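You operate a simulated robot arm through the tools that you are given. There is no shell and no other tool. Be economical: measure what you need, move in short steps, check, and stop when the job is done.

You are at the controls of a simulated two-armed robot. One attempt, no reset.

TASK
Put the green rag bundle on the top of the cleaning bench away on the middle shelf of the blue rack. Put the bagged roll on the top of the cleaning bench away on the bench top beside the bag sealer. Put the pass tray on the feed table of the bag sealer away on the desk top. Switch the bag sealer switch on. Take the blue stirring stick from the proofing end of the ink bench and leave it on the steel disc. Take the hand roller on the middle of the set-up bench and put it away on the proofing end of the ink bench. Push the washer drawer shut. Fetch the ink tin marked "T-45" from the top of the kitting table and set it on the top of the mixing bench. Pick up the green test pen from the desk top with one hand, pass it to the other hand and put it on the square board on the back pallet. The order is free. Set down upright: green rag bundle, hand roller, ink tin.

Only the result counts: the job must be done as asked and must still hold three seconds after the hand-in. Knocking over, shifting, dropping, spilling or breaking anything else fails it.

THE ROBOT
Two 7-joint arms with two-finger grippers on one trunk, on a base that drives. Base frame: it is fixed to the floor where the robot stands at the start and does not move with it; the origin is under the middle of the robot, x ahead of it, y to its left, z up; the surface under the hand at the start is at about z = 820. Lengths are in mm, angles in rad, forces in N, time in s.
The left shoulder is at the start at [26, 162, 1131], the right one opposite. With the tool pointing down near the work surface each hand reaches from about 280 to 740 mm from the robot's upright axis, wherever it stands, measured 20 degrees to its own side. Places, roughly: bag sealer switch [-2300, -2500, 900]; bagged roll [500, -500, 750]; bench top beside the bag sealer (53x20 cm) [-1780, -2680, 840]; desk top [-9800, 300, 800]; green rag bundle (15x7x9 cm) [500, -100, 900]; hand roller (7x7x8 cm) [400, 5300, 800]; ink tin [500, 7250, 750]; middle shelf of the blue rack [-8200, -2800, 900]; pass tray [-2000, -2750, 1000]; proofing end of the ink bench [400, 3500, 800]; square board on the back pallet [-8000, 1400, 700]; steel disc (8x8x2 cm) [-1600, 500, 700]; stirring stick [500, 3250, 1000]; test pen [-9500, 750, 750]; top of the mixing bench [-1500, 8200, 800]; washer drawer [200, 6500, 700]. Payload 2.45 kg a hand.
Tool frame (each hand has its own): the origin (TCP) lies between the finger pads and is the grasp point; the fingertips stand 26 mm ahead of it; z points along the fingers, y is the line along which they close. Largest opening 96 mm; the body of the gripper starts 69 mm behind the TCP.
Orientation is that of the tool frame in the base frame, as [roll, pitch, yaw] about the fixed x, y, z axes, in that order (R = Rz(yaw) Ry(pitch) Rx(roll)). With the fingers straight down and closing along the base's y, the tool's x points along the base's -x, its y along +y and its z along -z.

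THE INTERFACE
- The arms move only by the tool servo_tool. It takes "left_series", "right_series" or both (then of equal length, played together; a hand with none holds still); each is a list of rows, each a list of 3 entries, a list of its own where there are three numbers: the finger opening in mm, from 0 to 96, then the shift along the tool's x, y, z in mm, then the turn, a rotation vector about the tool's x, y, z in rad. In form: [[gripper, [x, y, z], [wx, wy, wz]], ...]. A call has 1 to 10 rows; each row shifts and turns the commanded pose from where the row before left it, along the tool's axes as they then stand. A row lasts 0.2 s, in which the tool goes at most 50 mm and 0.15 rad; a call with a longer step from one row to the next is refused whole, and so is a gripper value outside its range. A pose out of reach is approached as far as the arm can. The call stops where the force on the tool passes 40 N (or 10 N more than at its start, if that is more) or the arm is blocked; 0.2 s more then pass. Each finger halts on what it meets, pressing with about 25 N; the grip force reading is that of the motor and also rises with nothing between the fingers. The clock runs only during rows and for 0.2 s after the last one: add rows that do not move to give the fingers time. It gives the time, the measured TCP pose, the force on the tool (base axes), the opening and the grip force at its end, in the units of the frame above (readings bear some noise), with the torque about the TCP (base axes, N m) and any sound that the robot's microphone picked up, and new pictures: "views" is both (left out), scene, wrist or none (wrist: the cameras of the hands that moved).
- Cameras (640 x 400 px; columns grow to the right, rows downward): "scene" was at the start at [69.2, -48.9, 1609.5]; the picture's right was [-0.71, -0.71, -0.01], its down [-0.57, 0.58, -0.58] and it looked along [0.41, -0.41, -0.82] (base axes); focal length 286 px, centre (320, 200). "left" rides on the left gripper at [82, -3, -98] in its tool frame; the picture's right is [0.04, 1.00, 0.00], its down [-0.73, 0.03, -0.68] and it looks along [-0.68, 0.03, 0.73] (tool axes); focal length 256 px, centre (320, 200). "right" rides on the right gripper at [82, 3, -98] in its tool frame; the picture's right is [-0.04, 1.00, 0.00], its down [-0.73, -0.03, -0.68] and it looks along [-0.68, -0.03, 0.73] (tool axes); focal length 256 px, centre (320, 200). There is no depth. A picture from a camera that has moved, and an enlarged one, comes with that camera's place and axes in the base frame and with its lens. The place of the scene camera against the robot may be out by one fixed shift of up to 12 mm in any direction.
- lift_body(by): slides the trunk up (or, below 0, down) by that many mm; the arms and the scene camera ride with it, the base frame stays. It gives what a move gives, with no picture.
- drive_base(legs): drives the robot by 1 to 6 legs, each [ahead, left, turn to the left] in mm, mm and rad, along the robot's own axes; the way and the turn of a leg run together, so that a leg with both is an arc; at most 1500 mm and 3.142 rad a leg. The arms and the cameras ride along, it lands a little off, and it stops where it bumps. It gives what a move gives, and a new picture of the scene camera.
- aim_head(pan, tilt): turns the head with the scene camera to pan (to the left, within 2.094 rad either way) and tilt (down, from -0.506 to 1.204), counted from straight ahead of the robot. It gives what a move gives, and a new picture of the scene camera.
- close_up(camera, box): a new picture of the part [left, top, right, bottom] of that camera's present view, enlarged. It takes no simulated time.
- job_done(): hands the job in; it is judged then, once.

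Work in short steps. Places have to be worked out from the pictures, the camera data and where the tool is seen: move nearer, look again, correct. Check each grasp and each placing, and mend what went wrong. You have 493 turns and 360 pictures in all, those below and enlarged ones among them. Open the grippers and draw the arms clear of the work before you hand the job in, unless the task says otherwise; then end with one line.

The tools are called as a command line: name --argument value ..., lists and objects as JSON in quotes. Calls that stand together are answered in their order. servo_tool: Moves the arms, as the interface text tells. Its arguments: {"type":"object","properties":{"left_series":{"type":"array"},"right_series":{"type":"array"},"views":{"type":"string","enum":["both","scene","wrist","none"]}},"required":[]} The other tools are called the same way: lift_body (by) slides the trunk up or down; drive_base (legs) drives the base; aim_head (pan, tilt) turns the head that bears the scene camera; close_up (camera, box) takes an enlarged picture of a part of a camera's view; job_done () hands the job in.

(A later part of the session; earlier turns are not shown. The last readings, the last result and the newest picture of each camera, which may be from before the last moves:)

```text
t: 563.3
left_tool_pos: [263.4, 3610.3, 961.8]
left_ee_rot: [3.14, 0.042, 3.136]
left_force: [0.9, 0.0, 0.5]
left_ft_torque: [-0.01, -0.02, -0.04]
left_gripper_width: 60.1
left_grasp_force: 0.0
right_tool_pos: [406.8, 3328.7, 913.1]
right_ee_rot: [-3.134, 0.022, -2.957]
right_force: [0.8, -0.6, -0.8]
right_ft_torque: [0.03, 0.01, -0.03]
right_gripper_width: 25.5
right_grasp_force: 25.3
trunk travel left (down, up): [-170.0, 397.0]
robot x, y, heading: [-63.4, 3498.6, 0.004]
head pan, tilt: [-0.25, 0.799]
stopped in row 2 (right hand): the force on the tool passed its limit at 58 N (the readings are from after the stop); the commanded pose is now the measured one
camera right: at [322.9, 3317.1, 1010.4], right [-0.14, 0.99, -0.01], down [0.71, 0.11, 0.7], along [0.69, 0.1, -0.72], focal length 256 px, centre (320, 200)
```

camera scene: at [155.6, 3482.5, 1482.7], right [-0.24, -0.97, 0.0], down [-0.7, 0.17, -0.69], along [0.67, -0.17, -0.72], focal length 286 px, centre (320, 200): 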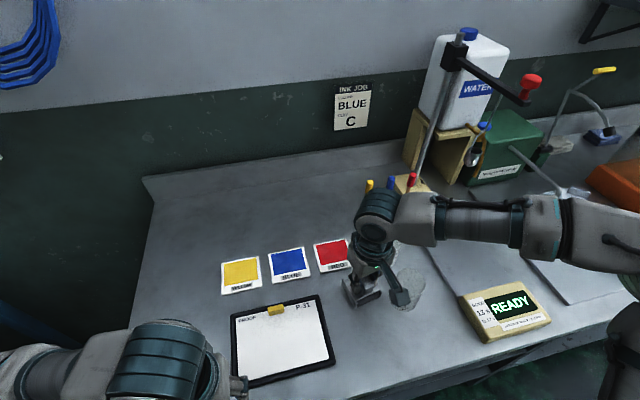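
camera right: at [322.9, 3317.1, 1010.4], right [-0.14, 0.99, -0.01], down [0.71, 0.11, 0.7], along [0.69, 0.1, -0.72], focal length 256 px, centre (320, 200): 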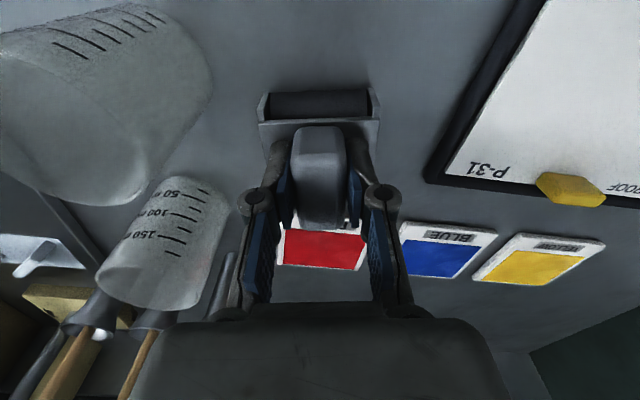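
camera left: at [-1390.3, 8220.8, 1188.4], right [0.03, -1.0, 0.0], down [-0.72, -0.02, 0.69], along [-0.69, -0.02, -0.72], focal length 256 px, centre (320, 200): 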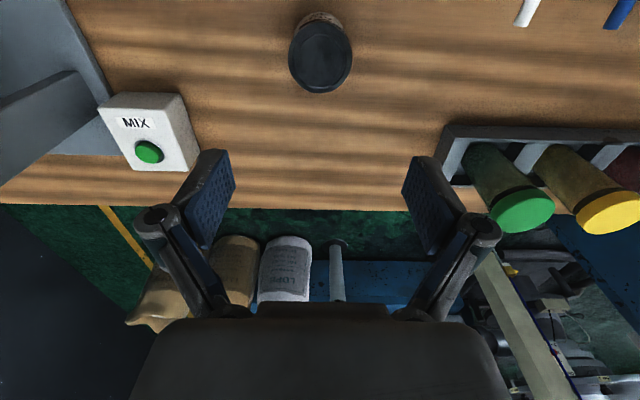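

A firm contact at z = 913, so the bench is probably near z ≈ 832. Check with small steps.

servo_tool --right_series '[[10, [0, 0, 2], [0, 0, 0]], [10, [0, 0, 2], [0, 0, 0]], [10, [0, 0, 2], [0, 0, 0]], [10, [0, 0, 0], [0, 0, 0]]]' --views "scene"

close_up --camera "scene" --box '[290, 200, 450, 330]'

```text
t: 564.2
left_tool_pos: [261.9, 3609.7, 963.7]
left_ee_rot: [3.139, 0.045, 3.136]
left_force: [0.2, -0.1, 0.4]
left_ft_torque: [0.05, 0.01, 0.02]
left_gripper_width: 59.7
left_grasp_force: 0.1
right_tool_pos: [406.1, 3329.5, 911.9]
right_ee_rot: [-3.133, 0.03, -2.958]
right_force: [-9.5, -5.3, 18.1]
right_ft_torque: [0.03, 0.94, 0.21]
right_gripper_width: 25.5
right_grasp_force: 25.5
trunk travel left (down, up): [-170.0, 397.0]
robot x, y, heading: [-65.6, 3501.2, 0.004]
head pan, tilt: [-0.25, 0.799]
stopped in row 4 (right hand): the force on the tool passed its limit at 43 N (the readings are from after the stop); the commanded pose is now the measured one
camera scene: at [152.1, 3481.9, 1483.3], right [-0.24, -0.97, 0.0], down [-0.7, 0.17, -0.7], along [0.67, -0.17, -0.72], focal length 286 px, centre (320, 200)
```

scene: 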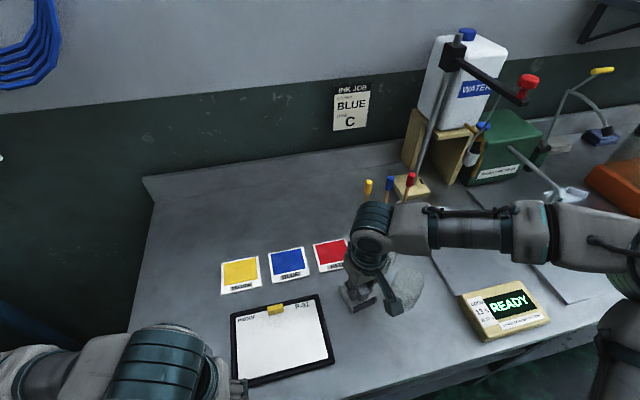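

```text
3.08 times, centred on (370, 265) of scene
camera zoom: at [152.1, 3481.9, 1483.3], right [-0.24, -0.97, 0.0], down [-0.7, 0.17, -0.7], along [0.67, -0.17, -0.72], focal length 880 px, centre (166, 0)
```

zoom: 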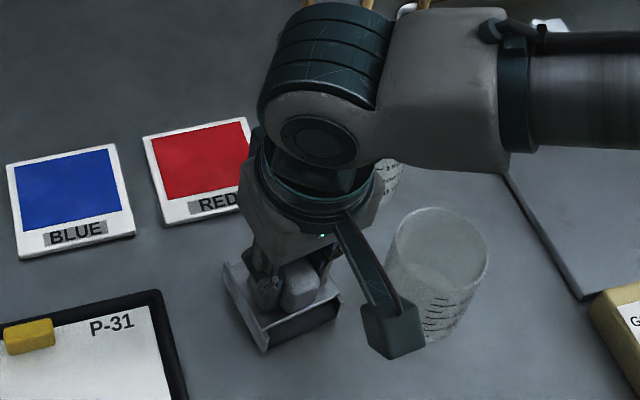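

The roller stands on the bench, clear of the beaker. Open modestly and lift straight up.

servo_tool --right_series '[[30, [0, 0, 0], [0, 0, 0]], [40, [0, 0, 0], [0, 0, 0]], [44, [0, 0, 0], [0, 0, 0]], [44, [0, 0, -10], [0, 0, 0]], [44, [0, 0, -25], [0, 0, 0]], [44, [0, 0, -35], [0, 0, 0]], [44, [0, 0, -40], [0, 0, 0]], [44, [0, 0, -40], [0, 0, 0]]]' --views "both"

```text
t: 566.0
left_tool_pos: [265.1, 3610.2, 963.2]
left_ee_rot: [3.138, 0.044, 3.136]
left_force: [0.6, -0.2, 0.6]
left_ft_torque: [0.02, 0.0, 0.01]
left_gripper_width: 59.9
left_grasp_force: 0.0
right_tool_pos: [402.2, 3329.0, 1061.3]
right_ee_rot: [-3.134, 0.03, -2.96]
right_force: [-0.6, 0.3, -0.2]
right_ft_torque: [0.0, 0.02, -0.05]
right_gripper_width: 44.0
right_grasp_force: 0.0
trunk travel left (down, up): [-170.0, 397.0]
robot x, y, heading: [-63.5, 3501.8, 0.009]
head pan, tilt: [-0.25, 0.799]
camera scene: at [155.2, 3482.6, 1482.8], right [-0.24, -0.97, 0.0], down [-0.7, 0.17, -0.69], along [0.67, -0.17, -0.72], focal length 286 px, centre (320, 200)
camera right: at [318.0, 3318.6, 1158.1], right [-0.14, 0.99, -0.01], down [0.7, 0.11, 0.7], along [0.69, 0.1, -0.71], focal length 256 px, centre (320, 200)
```

scene: 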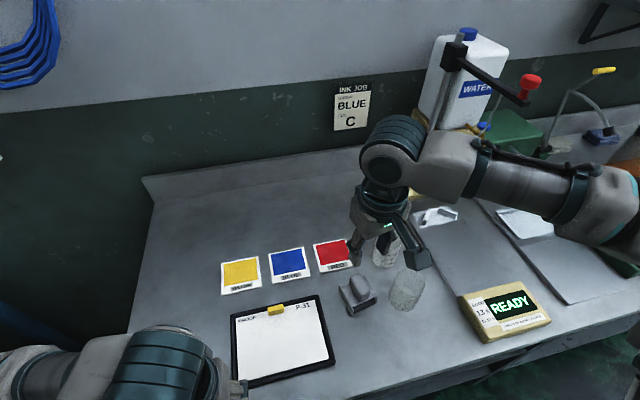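
right: 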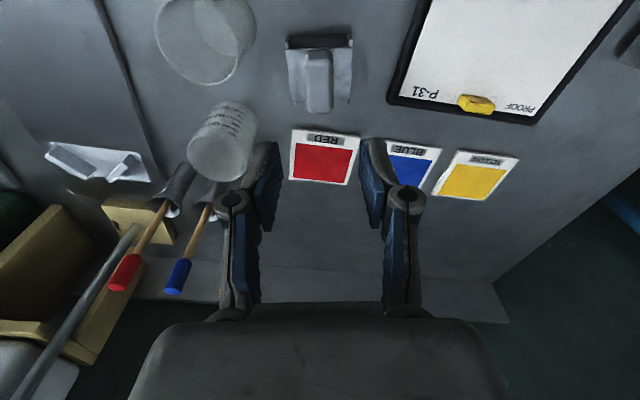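

The roller is placed upright. Now the blue stick: its cap top is at about [539,3229,1062], neighbors 54 mm away. Raise the right hand and move above it.

servo_tool --right_series '[[40, [0, 0, -30], [0, 0, 0]], [34, [0, 0, -35], [0, 0, 0]], [34, [-29, -31, 0], [0, 0, 0]], [34, [-29, -31, 0], [0, 0, 0]], [34, [-29, -31, 0], [0, 0, 0]], [34, [-29, -30, 0], [0, 0, 0]], [34, [0, 0, 0], [0, 0, 0]]]' --views "both"

```text
t: 567.6
left_tool_pos: [262.7, 3609.3, 961.4]
left_ee_rot: [3.139, 0.043, 3.135]
left_force: [0.0, 0.6, -0.4]
left_ft_torque: [-0.01, 0.03, -0.03]
left_gripper_width: 59.9
left_grasp_force: 0.0
right_tool_pos: [518.4, 3218.4, 1117.0]
right_ee_rot: [-3.135, 0.033, -2.956]
right_force: [0.2, 0.8, -0.1]
right_ft_torque: [0.0, -0.02, 0.01]
right_gripper_width: 33.8
right_grasp_force: 0.1
right hand out of reach, approached as far as the arm can: row 5, 6
trunk travel left (down, up): [-170.0, 397.0]
robot x, y, heading: [-65.7, 3501.0, 0.006]
head pan, tilt: [-0.25, 0.799]
camera scene: at [156.4, 3481.6, 1482.7], right [-0.24, -0.97, 0.0], down [-0.7, 0.17, -0.69], along [0.67, -0.17, -0.72], focal length 286 px, centre (320, 200)
camera right: at [434.5, 3207.5, 1213.2], right [-0.14, 0.99, -0.01], down [0.7, 0.11, 0.7], along [0.7, 0.1, -0.71], focal length 256 px, centre (320, 200)
```

scene: 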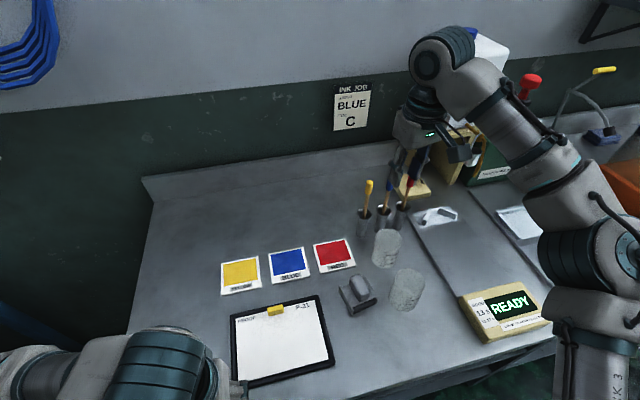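
right: 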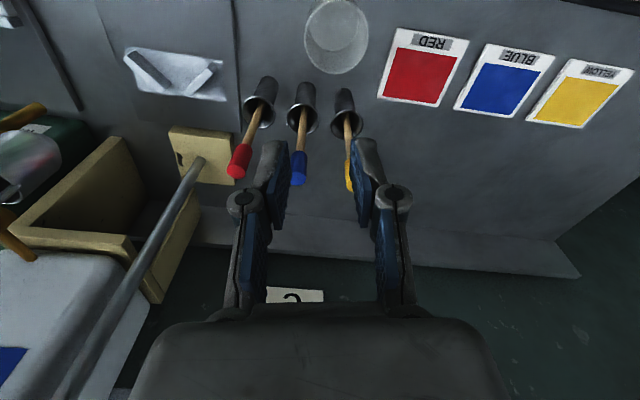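

The blue cap's top is better measured at [590,3209,1040] – near my reach limit. I retract the hand, raise the trunk, shift the base right, and approach again.

servo_tool --right_series '[[34, [29, 31, 0], [0, 0, 0]], [34, [29, 31, 0], [0, 0, 0]], [34, [29, 31, 0], [0, 0, 0]], [34, [40, 20, 0], [0, 0, 0]], [34, [40, 0, 0], [0, 0, 0]], [34, [40, 0, 0], [0, 0, 0]]]' --views "none"

lift_body --by 100

drive_base --legs '[[0, -140, 0], [25, 0, 0]]'

```text
t: 569.0
left_tool_pos: [263.6, 3608.2, 964.8]
left_ee_rot: [3.137, 0.045, 3.136]
left_force: [-0.2, -0.4, 0.0]
left_ft_torque: [0.01, 0.0, -0.02]
left_gripper_width: 59.9
left_grasp_force: 0.0
right_tool_pos: [292.4, 3291.8, 1110.0]
right_ee_rot: [-3.134, 0.034, -2.958]
right_force: [1.1, 0.1, 0.9]
right_ft_torque: [-0.01, -0.03, -0.03]
right_gripper_width: 34.1
right_grasp_force: 0.1
trunk travel left (down, up): [-170.0, 397.0]
robot x, y, heading: [-65.4, 3504.6, 0.005]
head pan, tilt: [-0.25, 0.799]
```

```text
t: 570.3
left_tool_pos: [264.7, 3607.6, 1061.8]
left_ee_rot: [3.14, 0.041, 3.139]
left_force: [0.8, -1.1, 0.1]
left_ft_torque: [0.0, 0.02, -0.01]
left_gripper_width: 59.9
left_grasp_force: 0.0
right_tool_pos: [294.8, 3293.2, 1210.0]
right_ee_rot: [-3.132, 0.028, -2.957]
right_force: [0.6, 0.5, 0.6]
right_ft_torque: [0.0, 0.02, 0.0]
right_gripper_width: 34.1
right_grasp_force: 0.1
trunk travel left (down, up): [-270.0, 297.0]
robot x, y, heading: [-68.3, 3496.4, 0.005]
head pan, tilt: [-0.25, 0.799]
```

```text
t: 572.0
left_tool_pos: [284.5, 3424.3, 1068.6]
left_ee_rot: [3.109, 0.047, 3.133]
left_force: [-1.7, -1.6, 0.5]
left_ft_torque: [0.16, -0.05, 0.01]
left_gripper_width: 60.1
left_grasp_force: 0.1
right_tool_pos: [314.1, 3104.6, 1204.9]
right_ee_rot: [3.115, 0.04, -2.96]
right_force: [-0.5, -3.0, -0.1]
right_ft_torque: [0.17, 0.03, -0.02]
right_gripper_width: 34.1
right_grasp_force: 0.0
trunk travel left (down, up): [-270.0, 297.0]
robot x, y, heading: [-33.9, 3351.4, 0.006]
head pan, tilt: [-0.25, 0.799]
camera scene: at [89.0, 3275.9, 1589.2], right [-0.24, -0.97, -0.04], down [-0.69, 0.2, -0.69], along [0.68, -0.14, -0.72], focal length 286 px, centre (320, 200)
```

scene: 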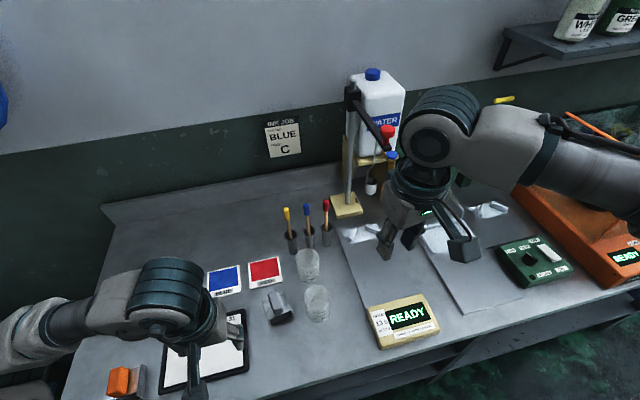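

Let the sway settle.

servo_tool --right_series '[[34, [0, 0, 0], [0, 0, 0]], [34, [0, 0, 0], [0, 0, 0]], [34, [0, 0, 0], [0, 0, 0]], [34, [0, 0, 0], [0, 0, 0]], [34, [0, 0, 0], [0, 0, 0]], [34, [0, 0, 0], [0, 0, 0]], [34, [0, 0, 0], [0, 0, 0]], [34, [0, 0, 0], [0, 0, 0]], [34, [0, 0, 0], [0, 0, 0]], [34, [0, 0, 0], [0, 0, 0]]]' --views "none"

servo_tool --right_series '[[34, [0, 0, 0], [0, 0, 0]], [34, [0, 0, 0], [0, 0, 0]], [34, [0, 0, 0], [0, 0, 0]], [34, [0, 0, 0], [0, 0, 0]]]' --views "none"

```text
t: 574.4
left_tool_pos: [284.1, 3450.5, 1066.3]
left_ee_rot: [3.127, 0.048, 3.134]
left_force: [-1.4, -0.6, -0.3]
left_ft_torque: [0.07, -0.02, -0.01]
left_gripper_width: 60.2
left_grasp_force: 0.0
right_tool_pos: [314.2, 3131.8, 1210.9]
right_ee_rot: [3.137, 0.037, -2.957]
right_force: [-0.5, -1.7, 0.2]
right_ft_torque: [0.07, -0.04, 0.01]
right_gripper_width: 34.1
right_grasp_force: 0.1
trunk travel left (down, up): [-270.0, 297.0]
robot x, y, heading: [-35.9, 3354.9, 0.008]
head pan, tilt: [-0.25, 0.799]
stopped in row 10 (right hand): the arm was blocked; the commanded pose is now the measured one
```

```text
t: 575.6
left_tool_pos: [280.8, 3448.1, 1069.0]
left_ee_rot: [3.129, 0.053, 3.133]
left_force: [0.8, -0.1, 0.5]
left_ft_torque: [0.0, -0.03, -0.04]
left_gripper_width: 60.0
left_grasp_force: 0.0
right_tool_pos: [311.2, 3131.0, 1213.0]
right_ee_rot: [3.137, 0.04, -2.961]
right_force: [0.0, 0.0, 0.9]
right_ft_torque: [-0.04, 0.0, -0.02]
right_gripper_width: 34.0
right_grasp_force: 0.1
trunk travel left (down, up): [-270.0, 297.0]
robot x, y, heading: [-39.6, 3352.5, 0.002]
head pan, tilt: [-0.25, 0.799]
stopped in row 4 (right hand): the arm was blocked; the commanded pose is now the measured one
```

Steady. Approach above the blue cap at z ≈ 1120.

servo_tool --right_series '[[34, [-41, 4, 13], [0, 0.04, 0]], [34, [-41, 4, 13], [0, 0, 0]], [34, [-41, 4, 13], [0, 0, 0]], [34, [-41, 4, 13], [0, 0, 0]], [34, [-41, 4, 13], [0, 0, 0]], [34, [-41, 4, 13], [0, 0, 0]], [34, [-40, 3, 13], [0, 0, 0]], [34, [0, 0, 0], [0, 0, 0]], [34, [0, 0, 0], [0, 0, 0]]]' --views "wrist"

```text
t: 577.8
left_tool_pos: [278.5, 3463.2, 1068.0]
left_ee_rot: [3.14, 0.054, 3.136]
left_force: [-0.2, 0.1, 0.3]
left_ft_torque: [0.02, 0.02, 0.01]
left_gripper_width: 60.0
left_grasp_force: 0.1
right_tool_pos: [494.9, 3166.3, 1137.4]
right_ee_rot: [-3.136, 0.002, -2.959]
right_force: [0.7, -1.2, 0.3]
right_ft_torque: [0.06, -0.06, 0.0]
right_gripper_width: 34.2
right_grasp_force: 0.1
right hand out of reach, approached as far as the arm can: row 4, 5, 6, 7
trunk travel left (down, up): [-270.0, 297.0]
robot x, y, heading: [-36.2, 3354.0, 0.014]
head pan, tilt: [-0.25, 0.799]
stopped in row 9 (right hand): the arm was blocked; the commanded pose is now the measured one
camera right: at [412.5, 3154.8, 1236.3], right [-0.14, 0.99, -0.01], down [0.72, 0.11, 0.68], along [0.67, 0.09, -0.73], focal length 256 px, centre (320, 200)
```

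right: 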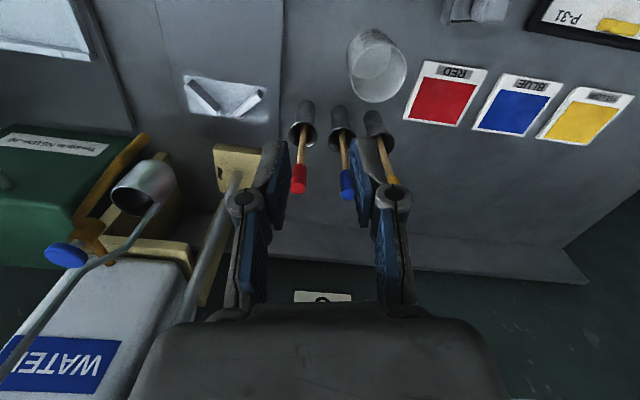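

Reach at this height is limited with a vertical tool. I'll tilt the hand 0.7 rad forward instead: back up a little, tilt, then re-approach.

servo_tool --right_series '[[34, [40, 0, 0], [0, 0, 0]], [34, [40, 0, 0], [0, 0, 0]], [34, [0, 0, 0], [0, -0.14, 0]], [34, [0, 0, 0], [0, -0.14, 0]], [34, [0, 0, 0], [0, -0.14, 0]], [34, [0, 0, 0], [0, -0.14, 0]], [34, [0, 0, 0], [0, -0.14, 0]], [34, [0, 0, 0], [0, 0, 0]], [34, [0, 0, 0], [0, 0, 0]]]' --views "wrist"

```text
t: 579.8
left_tool_pos: [278.8, 3445.5, 1070.0]
left_ee_rot: [3.123, 0.056, 3.135]
left_force: [0.1, -1.7, 0.6]
left_ft_torque: [0.05, -0.05, 0.0]
left_gripper_width: 60.2
left_grasp_force: 0.0
right_tool_pos: [415.3, 3133.2, 1133.8]
right_ee_rot: [3.13, 0.705, -2.964]
right_force: [0.3, -1.4, -0.5]
right_ft_torque: [0.08, -0.02, 0.06]
right_gripper_width: 34.1
right_grasp_force: 0.0
trunk travel left (down, up): [-270.0, 297.0]
robot x, y, heading: [-34.1, 3351.4, 0.007]
head pan, tilt: [-0.25, 0.799]
camera right: at [290.8, 3113.0, 1156.4], right [-0.15, 0.99, 0.03], down [0.12, -0.01, 0.99], along [0.98, 0.15, -0.12], focal length 256 px, centre (320, 200)
```

right: 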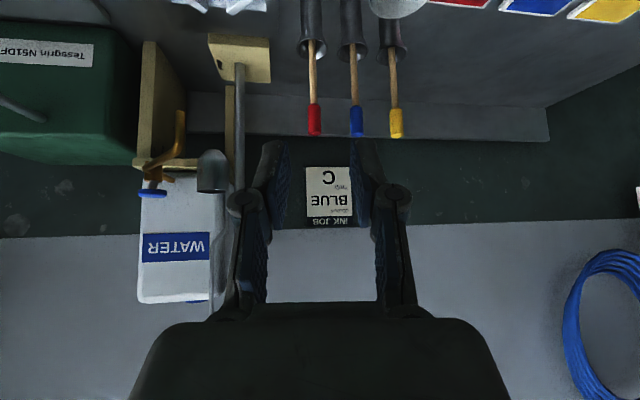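

Blue cap measured at [575,3203], z 1006–1046. Move to a pre-grasp 90 mm short along the fingers.

servo_tool --right_series '[[34, [-19, 13, 34], [0, 0, 0]], [34, [-20, 14, 34], [0, 0, 0]], [34, [-20, 14, 35], [0, 0, 0]], [34, [0, 0, 0], [0, 0, 0]], [34, [0, 0, 0], [0, 0, 0]], [34, [0, 0, 0], [0, 0, 0]]]' --views "wrist"

```text
t: 581.2
left_tool_pos: [278.9, 3475.0, 1067.3]
left_ee_rot: [-3.136, 0.053, 3.138]
left_force: [0.1, 0.3, -0.1]
left_ft_torque: [-0.04, 0.03, -0.01]
left_gripper_width: 60.0
left_grasp_force: 0.2
right_tool_pos: [519.6, 3222.7, 1098.6]
right_ee_rot: [-3.123, 0.701, -2.943]
right_force: [0.3, 1.5, 0.6]
right_ft_torque: [-0.09, 0.03, -0.06]
right_gripper_width: 34.1
right_grasp_force: 0.0
trunk travel left (down, up): [-270.0, 297.0]
robot x, y, heading: [-43.5, 3362.0, 0.004]
head pan, tilt: [-0.25, 0.799]
camera right: at [394.1, 3203.0, 1121.2], right [-0.15, 0.99, 0.01], down [0.12, 0.01, 0.99], along [0.98, 0.15, -0.12], focal length 256 px, centre (320, 200)
```

right: 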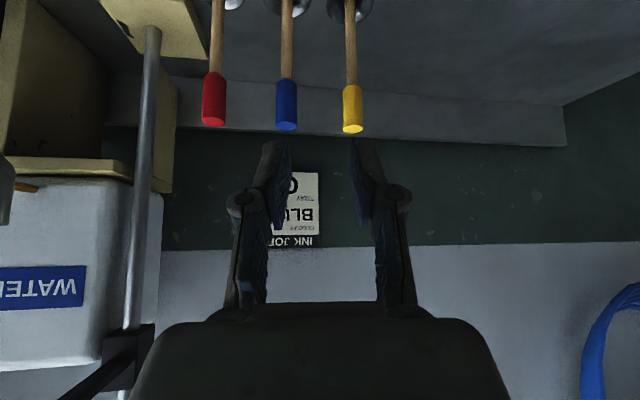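

The base sways at this trunk height. I retract and raise the hand a bit, lower the trunk by 100, and let it settle.

servo_tool --right_series '[[34, [-13, 0, -25], [0, 0, 0]], [34, [-13, 0, -25], [0, 0, 0]], [34, [-13, 0, -25], [0, 0, 0]], [34, [-13, 0, -25], [0, 0, 0]], [34, [-5, 0, -20], [0, 0, 0]]]' --views "none"

lift_body --by -110

servo_tool --right_series '[[34, [0, 0, 0], [0, 0, 0]], [34, [0, 0, 0], [0, 0, 0]], [34, [0, 0, 0], [0, 0, 0]], [34, [0, 0, 0], [0, 0, 0]], [34, [0, 0, 0], [0, 0, 0]], [34, [0, 0, 0], [0, 0, 0]], [34, [0, 0, 0], [0, 0, 0]], [34, [0, 0, 0], [0, 0, 0]], [34, [0, 0, 0], [0, 0, 0]], [34, [0, 0, 0], [0, 0, 0]]]' --views "none"

servo_tool --right_series '[[34, [0, 0, 0], [0, 0, 0]], [34, [0, 0, 0], [0, 0, 0]], [34, [0, 0, 0], [0, 0, 0]]]' --views "wrist"

```text
t: 582.4
left_tool_pos: [277.9, 3451.4, 1069.4]
left_ee_rot: [3.128, 0.056, 3.137]
left_force: [-0.8, -0.2, 0.0]
left_ft_torque: [-0.03, 0.0, 0.0]
left_gripper_width: 60.2
left_grasp_force: 0.0
right_tool_pos: [483.5, 3192.3, 1224.1]
right_ee_rot: [3.136, 0.704, -2.961]
right_force: [-0.5, -0.1, 0.4]
right_ft_torque: [0.03, 0.01, 0.01]
right_gripper_width: 34.0
right_grasp_force: 0.1
trunk travel left (down, up): [-270.0, 297.0]
robot x, y, heading: [-44.3, 3350.4, 0.006]
head pan, tilt: [-0.25, 0.799]
```

```text
t: 583.9
left_tool_pos: [278.0, 3470.1, 958.3]
left_ee_rot: [-3.14, 0.059, 3.14]
left_force: [-0.2, 0.4, 0.2]
left_ft_torque: [-0.03, 0.03, -0.01]
left_gripper_width: 60.2
left_grasp_force: 0.0
right_tool_pos: [483.0, 3212.8, 1117.0]
right_ee_rot: [-3.126, 0.704, -2.946]
right_force: [0.3, 1.4, 0.1]
right_ft_torque: [-0.06, -0.05, -0.09]
right_gripper_width: 33.9
right_grasp_force: 0.0
trunk travel left (down, up): [-160.0, 407.0]
robot x, y, heading: [-34.7, 3356.0, 0.01]
head pan, tilt: [-0.25, 0.799]
```

```text
t: 586.0
left_tool_pos: [279.2, 3458.6, 958.9]
left_ee_rot: [3.133, 0.057, 3.136]
left_force: [-0.8, -0.2, -0.6]
left_ft_torque: [-0.01, -0.02, 0.0]
left_gripper_width: 59.7
left_grasp_force: 0.1
right_tool_pos: [485.0, 3202.8, 1114.7]
right_ee_rot: [-3.137, 0.703, -2.954]
right_force: [-0.6, 0.9, -0.2]
right_ft_torque: [-0.04, -0.01, 0.01]
right_gripper_width: 33.9
right_grasp_force: 0.0
trunk travel left (down, up): [-160.0, 407.0]
robot x, y, heading: [-40.3, 3357.0, 0.007]
head pan, tilt: [-0.25, 0.799]
```

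```text
t: 586.9
left_tool_pos: [279.2, 3459.7, 958.9]
left_ee_rot: [3.136, 0.056, 3.136]
left_force: [0.1, -0.4, 1.0]
left_ft_torque: [0.01, -0.01, 0.02]
left_gripper_width: 59.9
left_grasp_force: 0.0
right_tool_pos: [484.5, 3201.9, 1113.1]
right_ee_rot: [-3.137, 0.701, -2.955]
right_force: [-0.2, -0.2, -0.1]
right_ft_torque: [-0.01, 0.0, -0.03]
right_gripper_width: 34.0
right_grasp_force: 0.0
trunk travel left (down, up): [-160.0, 407.0]
robot x, y, heading: [-37.2, 3354.3, 0.009]
head pan, tilt: [-0.25, 0.799]
camera right: at [359.6, 3182.9, 1136.9], right [-0.15, 0.99, 0.02], down [0.12, 0.0, 0.99], along [0.98, 0.15, -0.12], focal length 256 px, centre (320, 200)
```

right: 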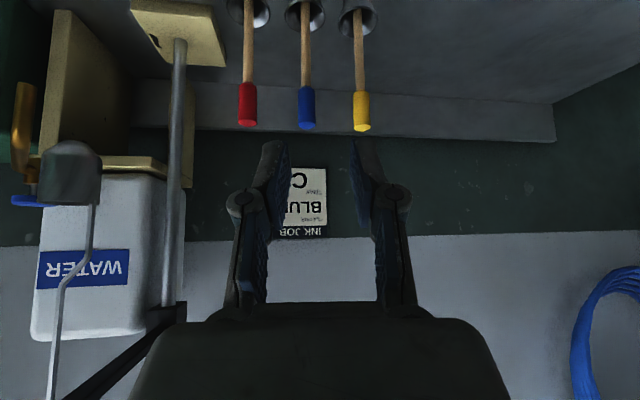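

Steady; the blue cap center is at [575,3206,1028]. Align and advance partway.

servo_tool --right_series '[[34, [-6, -7, 15], [0, 0, 0]], [34, [-6, -7, 15], [0, 0, 0]], [34, [0, 0, 20], [0, 0, 0]], [34, [0, 0, 20], [0, 0, 0]], [34, [0, 0, 0], [0, 0, 0]], [34, [0, 0, 0], [0, 0, 0]]]' --views "wrist"

```text
t: 588.2
left_tool_pos: [278.9, 3460.6, 957.9]
left_ee_rot: [3.136, 0.054, 3.136]
left_force: [0.2, -0.2, -0.1]
left_ft_torque: [-0.02, -0.04, 0.02]
left_gripper_width: 60.0
left_grasp_force: 0.0
right_tool_pos: [540.8, 3200.7, 1069.5]
right_ee_rot: [-3.134, 0.701, -2.953]
right_force: [-0.7, 0.2, -0.1]
right_ft_torque: [-0.01, -0.01, 0.02]
right_gripper_width: 34.0
right_grasp_force: 0.0
trunk travel left (down, up): [-160.0, 407.0]
robot x, y, heading: [-37.0, 3357.7, 0.005]
head pan, tilt: [-0.25, 0.799]
camera right: at [416.8, 3181.0, 1091.3], right [-0.15, 0.99, 0.02], down [0.12, 0.0, 0.99], along [0.98, 0.15, -0.12], focal length 256 px, centre (320, 200)
```

right: 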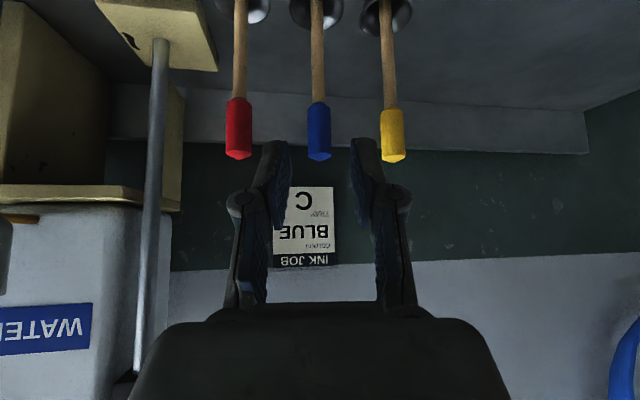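

Centered. Narrow to 28 mm and advance the last 55 mm, then close.

servo_tool --right_series '[[28, [1, -1, 0], [0, 0, 0]], [28, [0, 0, 20], [0, 0, 0]], [28, [0, 0, 20], [0, 0, 0]], [28, [0, 0, 15], [0, 0, 0]], [28, [0, 0, 0], [0, 0, 0]]]' --views "wrist"

```text
t: 589.5
left_tool_pos: [278.5, 3462.4, 959.1]
left_ee_rot: [3.135, 0.056, 3.136]
left_force: [0.1, 0.7, 0.9]
left_ft_torque: [0.0, -0.02, 0.01]
left_gripper_width: 60.2
left_grasp_force: 0.0
right_tool_pos: [576.1, 3206.6, 1025.4]
right_ee_rot: [-3.134, 0.705, -2.954]
right_force: [-0.2, -0.9, -1.0]
right_ft_torque: [0.01, -0.02, -0.02]
right_gripper_width: 28.2
right_grasp_force: 0.1
trunk travel left (down, up): [-160.0, 407.0]
robot x, y, heading: [-40.6, 3355.5, 0.006]
head pan, tilt: [-0.25, 0.799]
camera right: at [450.5, 3186.8, 1047.7], right [-0.15, 0.99, 0.02], down [0.12, 0.0, 0.99], along [0.98, 0.15, -0.12], focal length 256 px, centre (320, 200)
```

right: 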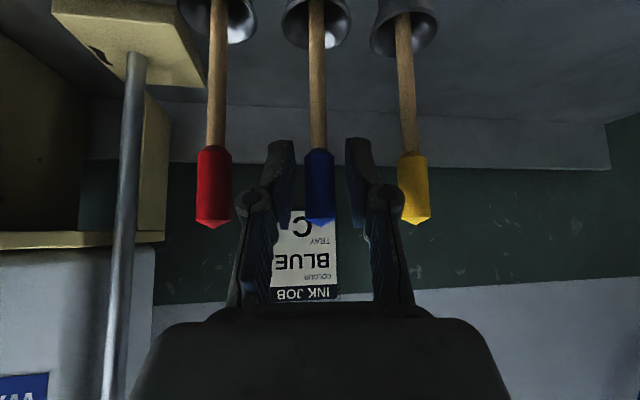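

Perfectly straddled. Close and pull the stick straight up.

servo_tool --right_series '[[20, [0, 0, 0], [0, 0, 0]], [10, [0, 0, 0], [0, 0, 0]], [0, [0, 0, 0], [0, 0, 0]], [0, [0, 0, 0], [0, 0, 0]], [0, [-10, 0, -11], [0, 0, 0]], [0, [-13, 0, -15], [0, 0, 0]], [0, [-19, 0, -23], [0, 0, 0]], [0, [-19, 0, -23], [0, 0, 0]]]' --views "wrist"

```text
t: 591.2
left_tool_pos: [278.2, 3462.4, 957.1]
left_ee_rot: [3.137, 0.055, 3.137]
left_force: [0.3, 0.1, 0.5]
left_ft_torque: [0.05, -0.01, 0.0]
left_gripper_width: 59.9
left_grasp_force: 0.1
right_tool_pos: [575.2, 3206.0, 1121.2]
right_ee_rot: [-3.135, 0.702, -2.953]
right_force: [0.0, -0.2, 1.0]
right_ft_torque: [-0.01, 0.01, 0.0]
right_gripper_width: 13.6
right_grasp_force: 24.7
trunk travel left (down, up): [-160.0, 407.0]
robot x, y, heading: [-39.1, 3354.9, 0.006]
head pan, tilt: [-0.25, 0.799]
camera right: at [450.0, 3186.2, 1144.3], right [-0.15, 0.99, 0.02], down [0.12, 0.0, 0.99], along [0.98, 0.15, -0.12], focal length 256 px, centre (320, 200)
```

right: 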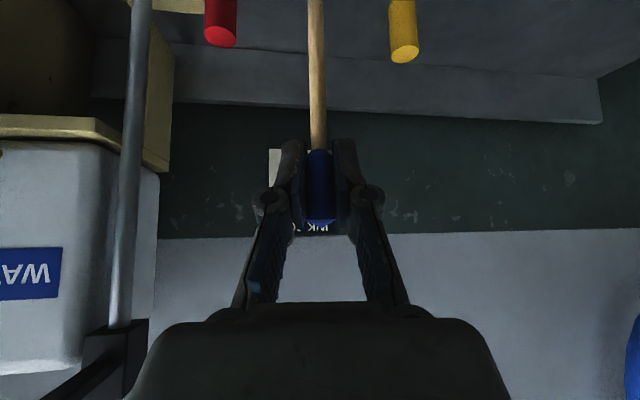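

Held. Raise another 60 mm to clear the cup, then retract.

servo_tool --right_series '[[0, [-13, 0, -15], [0, 0, 0]], [0, [-13, 0, -15], [0, 0, 0]], [0, [-13, 0, -15], [0, 0, 0]], [0, [0, 0, 0], [0, 0, 0]]]' --views "both"

```text
t: 592.2
left_tool_pos: [278.2, 3461.5, 958.1]
left_ee_rot: [3.134, 0.055, 3.134]
left_force: [0.1, -0.4, 0.5]
left_ft_torque: [0.02, 0.01, -0.06]
left_gripper_width: 59.7
left_grasp_force: 0.1
right_tool_pos: [574.5, 3200.1, 1180.1]
right_ee_rot: [-3.134, 0.702, -2.951]
right_force: [-0.6, -0.4, 1.3]
right_ft_torque: [-0.02, 0.02, -0.01]
right_gripper_width: 13.7
right_grasp_force: 25.2
right hand out of reach, approached as far as the arm can: row 3
trunk travel left (down, up): [-160.0, 407.0]
robot x, y, heading: [-40.0, 3356.7, 0.008]
head pan, tilt: [-0.25, 0.799]
camera scene: at [192.1, 3337.9, 1471.3], right [-0.24, -0.97, 0.0], down [-0.7, 0.17, -0.69], along [0.67, -0.17, -0.72], focal length 286 px, centre (320, 200)
camera right: at [450.5, 3180.7, 1202.8], right [-0.15, 0.99, 0.02], down [0.12, 0.0, 0.99], along [0.98, 0.15, -0.12], focal length 256 px, centre (320, 200)
```

scene: 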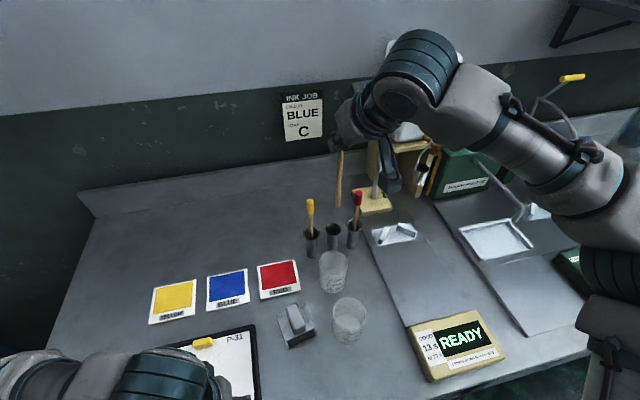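
right: 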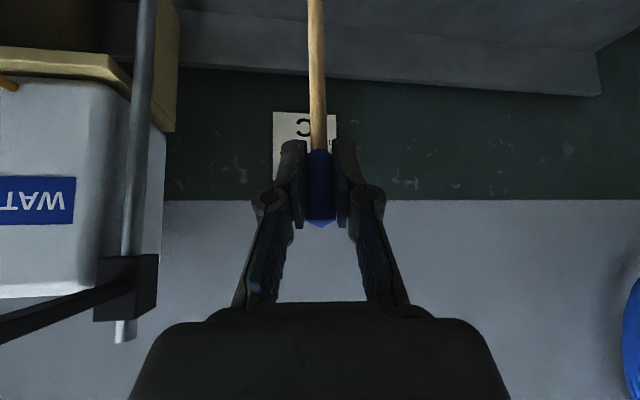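

The stick is out of the cup and clear. Retract it horizontally toward the robot.

servo_tool --right_series '[[0, [28, 0, -24], [0, 0, 0]], [0, [30, 0, -25], [0, 0, 0]], [0, [30, 0, -25], [0, 0, 0]], [0, [30, 0, -25], [0, 0, 0]], [0, [30, 0, -25], [0, 0, 0]], [0, [30, 0, -25], [0, 0, 0]], [0, [0, 0, 0], [0, 0, 0]]]' --views "none"

drive_base --legs '[[-500, 0, 0]]'

```text
t: 593.9
left_tool_pos: [280.1, 3460.2, 957.9]
left_ee_rot: [3.136, 0.054, 3.136]
left_force: [0.0, 0.8, -0.1]
left_ft_torque: [-0.03, 0.03, 0.0]
left_gripper_width: 59.9
left_grasp_force: 0.2
right_tool_pos: [349.0, 3157.4, 1176.4]
right_ee_rot: [-3.135, 0.701, -2.954]
right_force: [1.0, 0.7, -0.3]
right_ft_torque: [0.03, 0.01, 0.0]
right_gripper_width: 13.6
right_grasp_force: 25.4
trunk travel left (down, up): [-160.0, 407.0]
robot x, y, heading: [-38.2, 3350.2, 0.008]
head pan, tilt: [-0.25, 0.799]
```

```text
t: 596.7
left_tool_pos: [-208.0, 3457.7, 957.6]
left_ee_rot: [3.137, 0.057, 3.13]
left_force: [0.0, 0.1, 0.3]
left_ft_torque: [0.01, 0.0, 0.02]
left_gripper_width: 60.0
left_grasp_force: 0.0
right_tool_pos: [-143.2, 3153.0, 1178.4]
right_ee_rot: [-3.134, 0.703, -2.96]
right_force: [-0.8, 0.3, 0.0]
right_ft_torque: [-0.01, -0.01, 0.0]
right_gripper_width: 13.6
right_grasp_force: 25.1
trunk travel left (down, up): [-160.0, 407.0]
robot x, y, heading: [-528.0, 3357.4, -0.001]
head pan, tilt: [-0.25, 0.799]
camera scene: at [-298.0, 3334.4, 1471.5], right [-0.25, -0.97, 0.0], down [-0.7, 0.18, -0.69], along [0.67, -0.17, -0.72], focal length 286 px, centre (320, 200)
```

scene: 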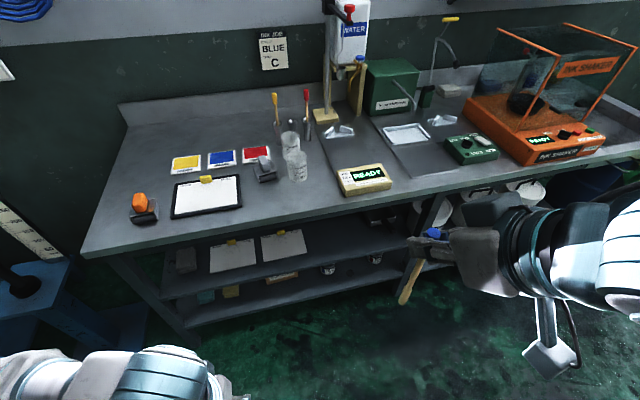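

Bench intact, stick in hand. For a stable placement on the small disc I'll pass the stick to the left hand, gripped near its middle at the fingertips. First turn the left hand and bring the right hand lower and more central.

servo_tool --left_series '[[50, [0, 0, 0], [0, 0, -0.143]], [50, [0, 0, 0], [0, 0, -0.143]], [50, [0, 0, 0], [0, 0, -0.143]], [50, [0, 0, 0], [0, 0, -0.143]], [50, [0, 0, 0], [0, 0, -0.143]], [50, [0, 0, 0], [0, 0, -0.143]], [50, [0, 0, 0], [0, 0, -0.143]], [50, [0, 0, 0], [0, 0, -0.143]], [50, [0, 0, 0], [0, 0, -0.143]], [50, [0, 0, 0], [0, 0, -0.143]]]' --right_series '[[0, [17, 15, 20], [0, 0, 0]], [0, [17, 15, 20], [0, 0, 0]], [0, [17, 15, 20], [0, 0, 0]], [0, [0, 15, 0], [0, 0, 0]], [0, [0, 0, 0], [0, 0, 0]], [0, [0, 0, 0], [0, 0, 0]], [0, [0, 0, 0], [0, 0, 0]], [0, [0, 0, 0], [0, 0, 0]], [0, [0, 0, 0], [0, 0, 0]], [0, [0, 0, 0], [0, 0, 0]]]' --views "none"

servo_tool --left_series '[[50, [0, 0, 0], [0, 0, -0.13]], [50, [0, 0, 0], [0, 0.145, 0]], [50, [0, 0, 0], [0, 0.145, 0]], [50, [0, 0, 0], [0, 0.145, 0]], [50, [0, 0, 0], [0, 0.145, 0]], [50, [0, 0, 0], [0, 0.145, 0]], [50, [0, 0, 0], [0, 0.145, 0]], [50, [0, 0, 0], [0, 0.145, 0]], [50, [0, 0, 0], [0, 0.145, 0]], [50, [0, 0, 0], [0, 0.145, 0]]]' --views "both"

```text
t: 598.9
left_tool_pos: [-212.9, 3455.9, 959.0]
left_ee_rot: [-3.085, 0.012, -1.721]
left_force: [-0.8, -0.8, 0.7]
left_ft_torque: [0.06, -0.01, 0.04]
left_gripper_width: 49.9
left_grasp_force: 0.0
right_tool_pos: [-158.0, 3212.5, 1099.0]
right_ee_rot: [-3.134, 0.704, -2.959]
right_force: [-0.6, 0.2, -0.4]
right_ft_torque: [0.01, 0.01, 0.02]
right_gripper_width: 13.4
right_grasp_force: 25.0
trunk travel left (down, up): [-160.0, 407.0]
robot x, y, heading: [-525.5, 3352.7, 0.002]
head pan, tilt: [-0.25, 0.799]
```

```text
t: 601.1
left_tool_pos: [-202.4, 3460.9, 962.1]
left_ee_rot: [-2.925, -1.296, -1.804]
left_force: [0.1, 0.1, 0.8]
left_ft_torque: [0.0, 0.03, -0.02]
left_gripper_width: 50.0
left_grasp_force: 0.1
left hand out of reach, approached as far as the arm can: row 8, 10
right_tool_pos: [-158.5, 3214.2, 1099.4]
right_ee_rot: [-3.131, 0.705, -2.957]
right_force: [1.0, 0.5, -0.7]
right_ft_torque: [-0.01, -0.02, -0.02]
right_gripper_width: 13.6
right_grasp_force: 25.5
trunk travel left (down, up): [-160.0, 407.0]
robot x, y, heading: [-524.8, 3354.7, -0.001]
head pan, tilt: [-0.25, 0.799]
camera scene: at [-298.6, 3336.5, 1471.6], right [-0.25, -0.97, 0.0], down [-0.7, 0.18, -0.69], along [0.67, -0.17, -0.72], focal length 286 px, centre (320, 200)
camera left: at [-202.9, 3535.0, 1066.9], right [-1.0, 0.01, -0.02], down [0.02, 0.85, -0.53], along [0.01, -0.53, -0.85], focal length 256 px, centre (320, 200)
```

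scene: 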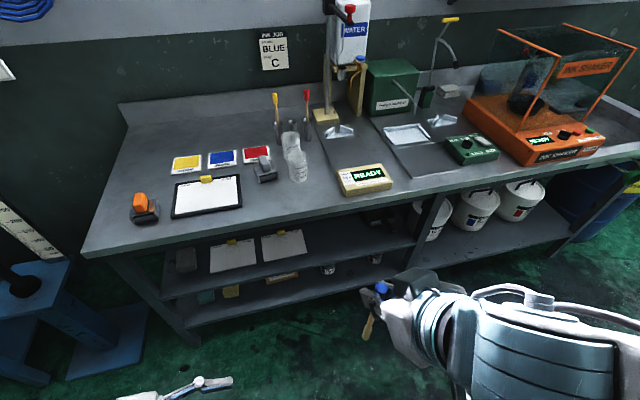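
left: 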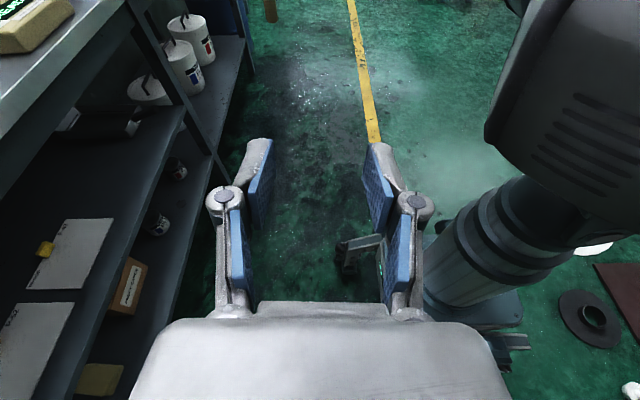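

Left hand is nearly horizontal, pointing right. Move it in line with the stick's middle, stopping short.

servo_tool --left_series '[[40, [28, -11, 30], [0, 0, 0]], [40, [28, -11, 30], [0, 0, 0]], [40, [29, -11, 30], [0, 0, 0]], [40, [29, -11, 30], [0, 0, 0]], [40, [0, 0, 0], [0, 0, 0]], [40, [0, 0, 0], [0, 0, 0]]]' --views "both"

```text
t: 602.5
left_tool_pos: [-167.2, 3314.9, 1042.0]
left_ee_rot: [-2.928, -1.296, -1.8]
left_force: [0.0, 0.0, 0.2]
left_ft_torque: [-0.01, 0.01, -0.02]
left_gripper_width: 40.2
left_grasp_force: 0.0
right_tool_pos: [-157.4, 3212.8, 1099.2]
right_ee_rot: [-3.132, 0.706, -2.957]
right_force: [0.0, -0.4, -0.5]
right_ft_torque: [-0.03, -0.01, 0.02]
right_gripper_width: 13.7
right_grasp_force: 25.0
trunk travel left (down, up): [-160.0, 407.0]
robot x, y, heading: [-523.8, 3349.3, -0.009]
head pan, tilt: [-0.25, 0.799]
camera scene: at [-297.7, 3335.7, 1471.4], right [-0.25, -0.97, 0.0], down [-0.7, 0.18, -0.69], along [0.67, -0.17, -0.72], focal length 286 px, centre (320, 200)
camera left: at [-168.2, 3387.8, 1146.8], right [-1.0, 0.01, -0.02], down [0.02, 0.85, -0.53], along [0.01, -0.53, -0.85], focal length 256 px, centre (320, 200)
```

scene: 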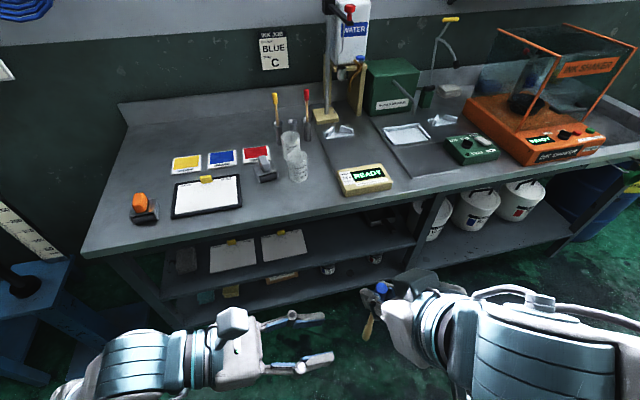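
left: 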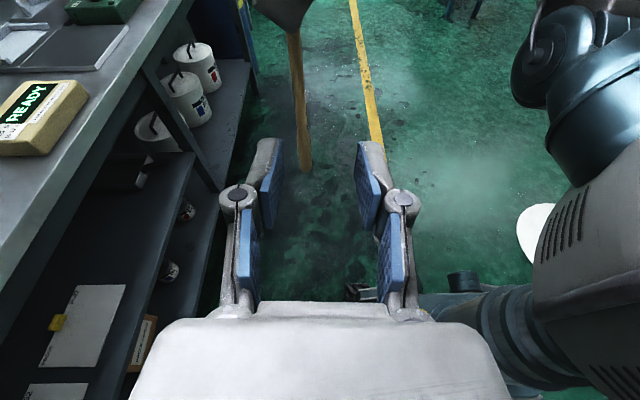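

The stick hangs at x ≈ −150, z 932–1119, so its middle is near z ≈ 1029. Advance so it sits near the left fingertips, then look.

servo_tool --left_series '[[40, [7, -9, 15], [0, 0, 0]], [40, [7, -8, 20], [0, 0, 0]], [40, [0, 0, 25], [0, 0, 0]], [40, [0, 0, 25], [0, 0, 0]], [40, [0, 0, 0], [0, 0, 0]], [40, [0, 0, 0], [0, 0, 0]]]' --views "wrist"

```text
t: 603.9
left_tool_pos: [-151.3, 3226.3, 1034.7]
left_ee_rot: [-2.927, -1.294, -1.801]
left_force: [0.6, 0.3, -0.9]
left_ft_torque: [0.02, -0.01, 0.02]
left_gripper_width: 39.7
left_grasp_force: 0.0
right_tool_pos: [-157.8, 3213.6, 1100.1]
right_ee_rot: [-3.133, 0.707, -2.957]
right_force: [0.5, 0.8, 0.8]
right_ft_torque: [0.02, 0.02, -0.02]
right_gripper_width: 14.0
right_grasp_force: 24.8
trunk travel left (down, up): [-160.0, 407.0]
robot x, y, heading: [-529.3, 3354.8, 0.002]
head pan, tilt: [-0.25, 0.799]
camera left: at [-151.0, 3300.1, 1140.3], right [-1.0, 0.01, -0.02], down [0.02, 0.85, -0.53], along [0.01, -0.53, -0.85], focal length 256 px, centre (320, 200)
```

left: 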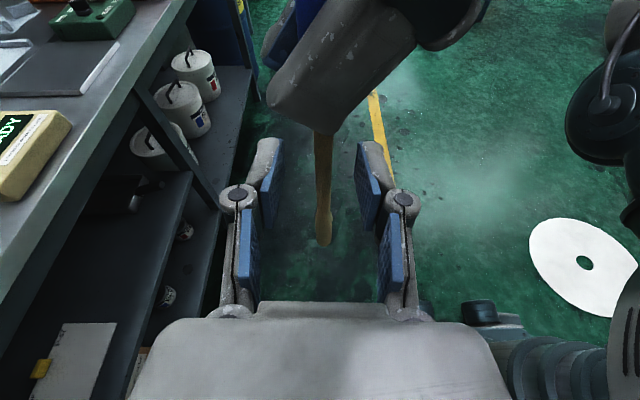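

The stick is between the left pads. Close the left hand.

servo_tool --left_series '[[25, [0, 0, 0], [0, 0, 0]], [10, [0, 0, 0], [0, 0, 0]], [0, [0, 0, 0], [0, 0, 0]], [0, [0, 0, 0], [0, 0, 0]]]' --views "wrist"

```text
t: 604.9
left_tool_pos: [-150.4, 3225.9, 1033.3]
left_ee_rot: [-2.927, -1.292, -1.799]
left_force: [-4.6, -3.1, -1.5]
left_ft_torque: [0.14, 0.11, -0.04]
left_gripper_width: 7.1
left_grasp_force: 24.6
right_tool_pos: [-157.4, 3211.5, 1100.1]
right_ee_rot: [-3.136, 0.706, -2.96]
right_force: [4.0, 2.7, 1.2]
right_ft_torque: [0.02, -0.34, 0.02]
right_gripper_width: 13.7
right_grasp_force: 25.4
trunk travel left (down, up): [-160.0, 407.0]
robot x, y, heading: [-525.3, 3350.6, -0.0]
head pan, tilt: [-0.25, 0.799]
camera left: at [-151.1, 3299.5, 1140.2], right [-1.0, 0.01, -0.02], down [0.02, 0.85, -0.53], along [0.01, -0.53, -0.85], focal length 256 px, centre (320, 200)
```

left: 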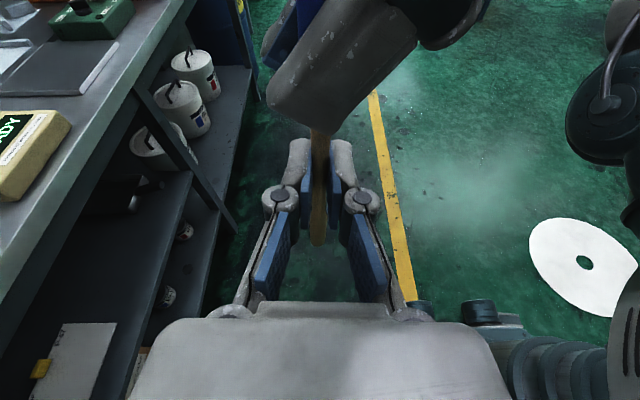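

Firmly held by both. Open the right hand and withdraw it back and up.

servo_tool --right_series '[[22, [0, 0, 0], [0, 0, 0]], [32, [0, 0, 0], [0, 0, 0]], [36, [0, 0, -20], [0, 0, 0]], [36, [0, 0, -35], [0, 0, 0]], [36, [0, -10, -35], [0, 0, 0]], [36, [0, -20, -35], [0, 0, 0]], [36, [0, -30, -20], [0, 0, 0]]]' --left_series '[[0, [0, 0, 0], [0, 0, 0]], [0, [0, 0, 0], [0, 0, 0]], [0, [0, 0, 0], [0, 0, 0]], [0, [0, 0, 0], [0, 0, 0]], [0, [0, 0, 0], [0, 0, 0]], [0, [0, 0, 0], [0, 0, 0]], [0, [0, 0, 0], [0, 0, 0]]]' --views "wrist"

```text
t: 606.5
left_tool_pos: [-150.8, 3225.5, 1034.5]
left_ee_rot: [-2.931, -1.292, -1.797]
left_force: [0.7, 0.3, 0.2]
left_ft_torque: [-0.03, -0.03, 0.0]
left_gripper_width: 7.2
left_grasp_force: 25.0
right_tool_pos: [-238.0, 3135.5, 1211.2]
right_ee_rot: [-3.136, 0.706, -2.96]
right_force: [0.4, 0.1, -0.1]
right_ft_torque: [0.01, 0.04, 0.02]
right_gripper_width: 35.9
right_grasp_force: 0.2
trunk travel left (down, up): [-160.0, 407.0]
robot x, y, heading: [-525.1, 3350.5, 0.0]
head pan, tilt: [-0.25, 0.799]
camera right: at [-363.5, 3116.3, 1233.9], right [-0.15, 0.99, 0.02], down [0.12, 0.0, 0.99], along [0.98, 0.15, -0.12], focal length 256 px, centre (320, 200)
camera left: at [-150.9, 3297.7, 1140.1], right [-1.0, 0.01, -0.02], down [0.02, 0.85, -0.52], along [0.01, -0.52, -0.85], focal length 256 px, centre (320, 200)
```

right: 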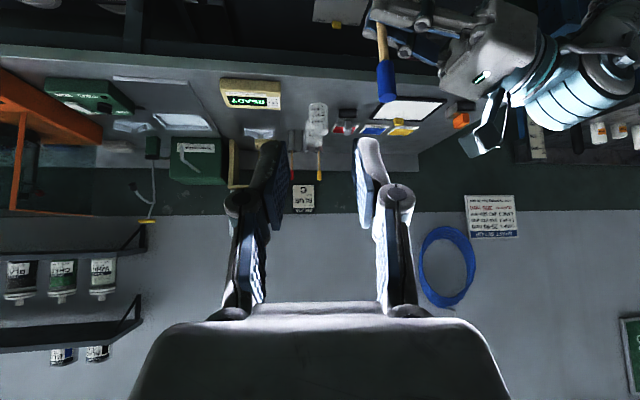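
left: 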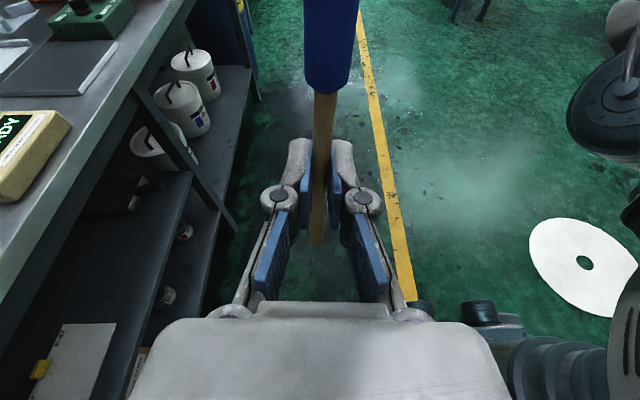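

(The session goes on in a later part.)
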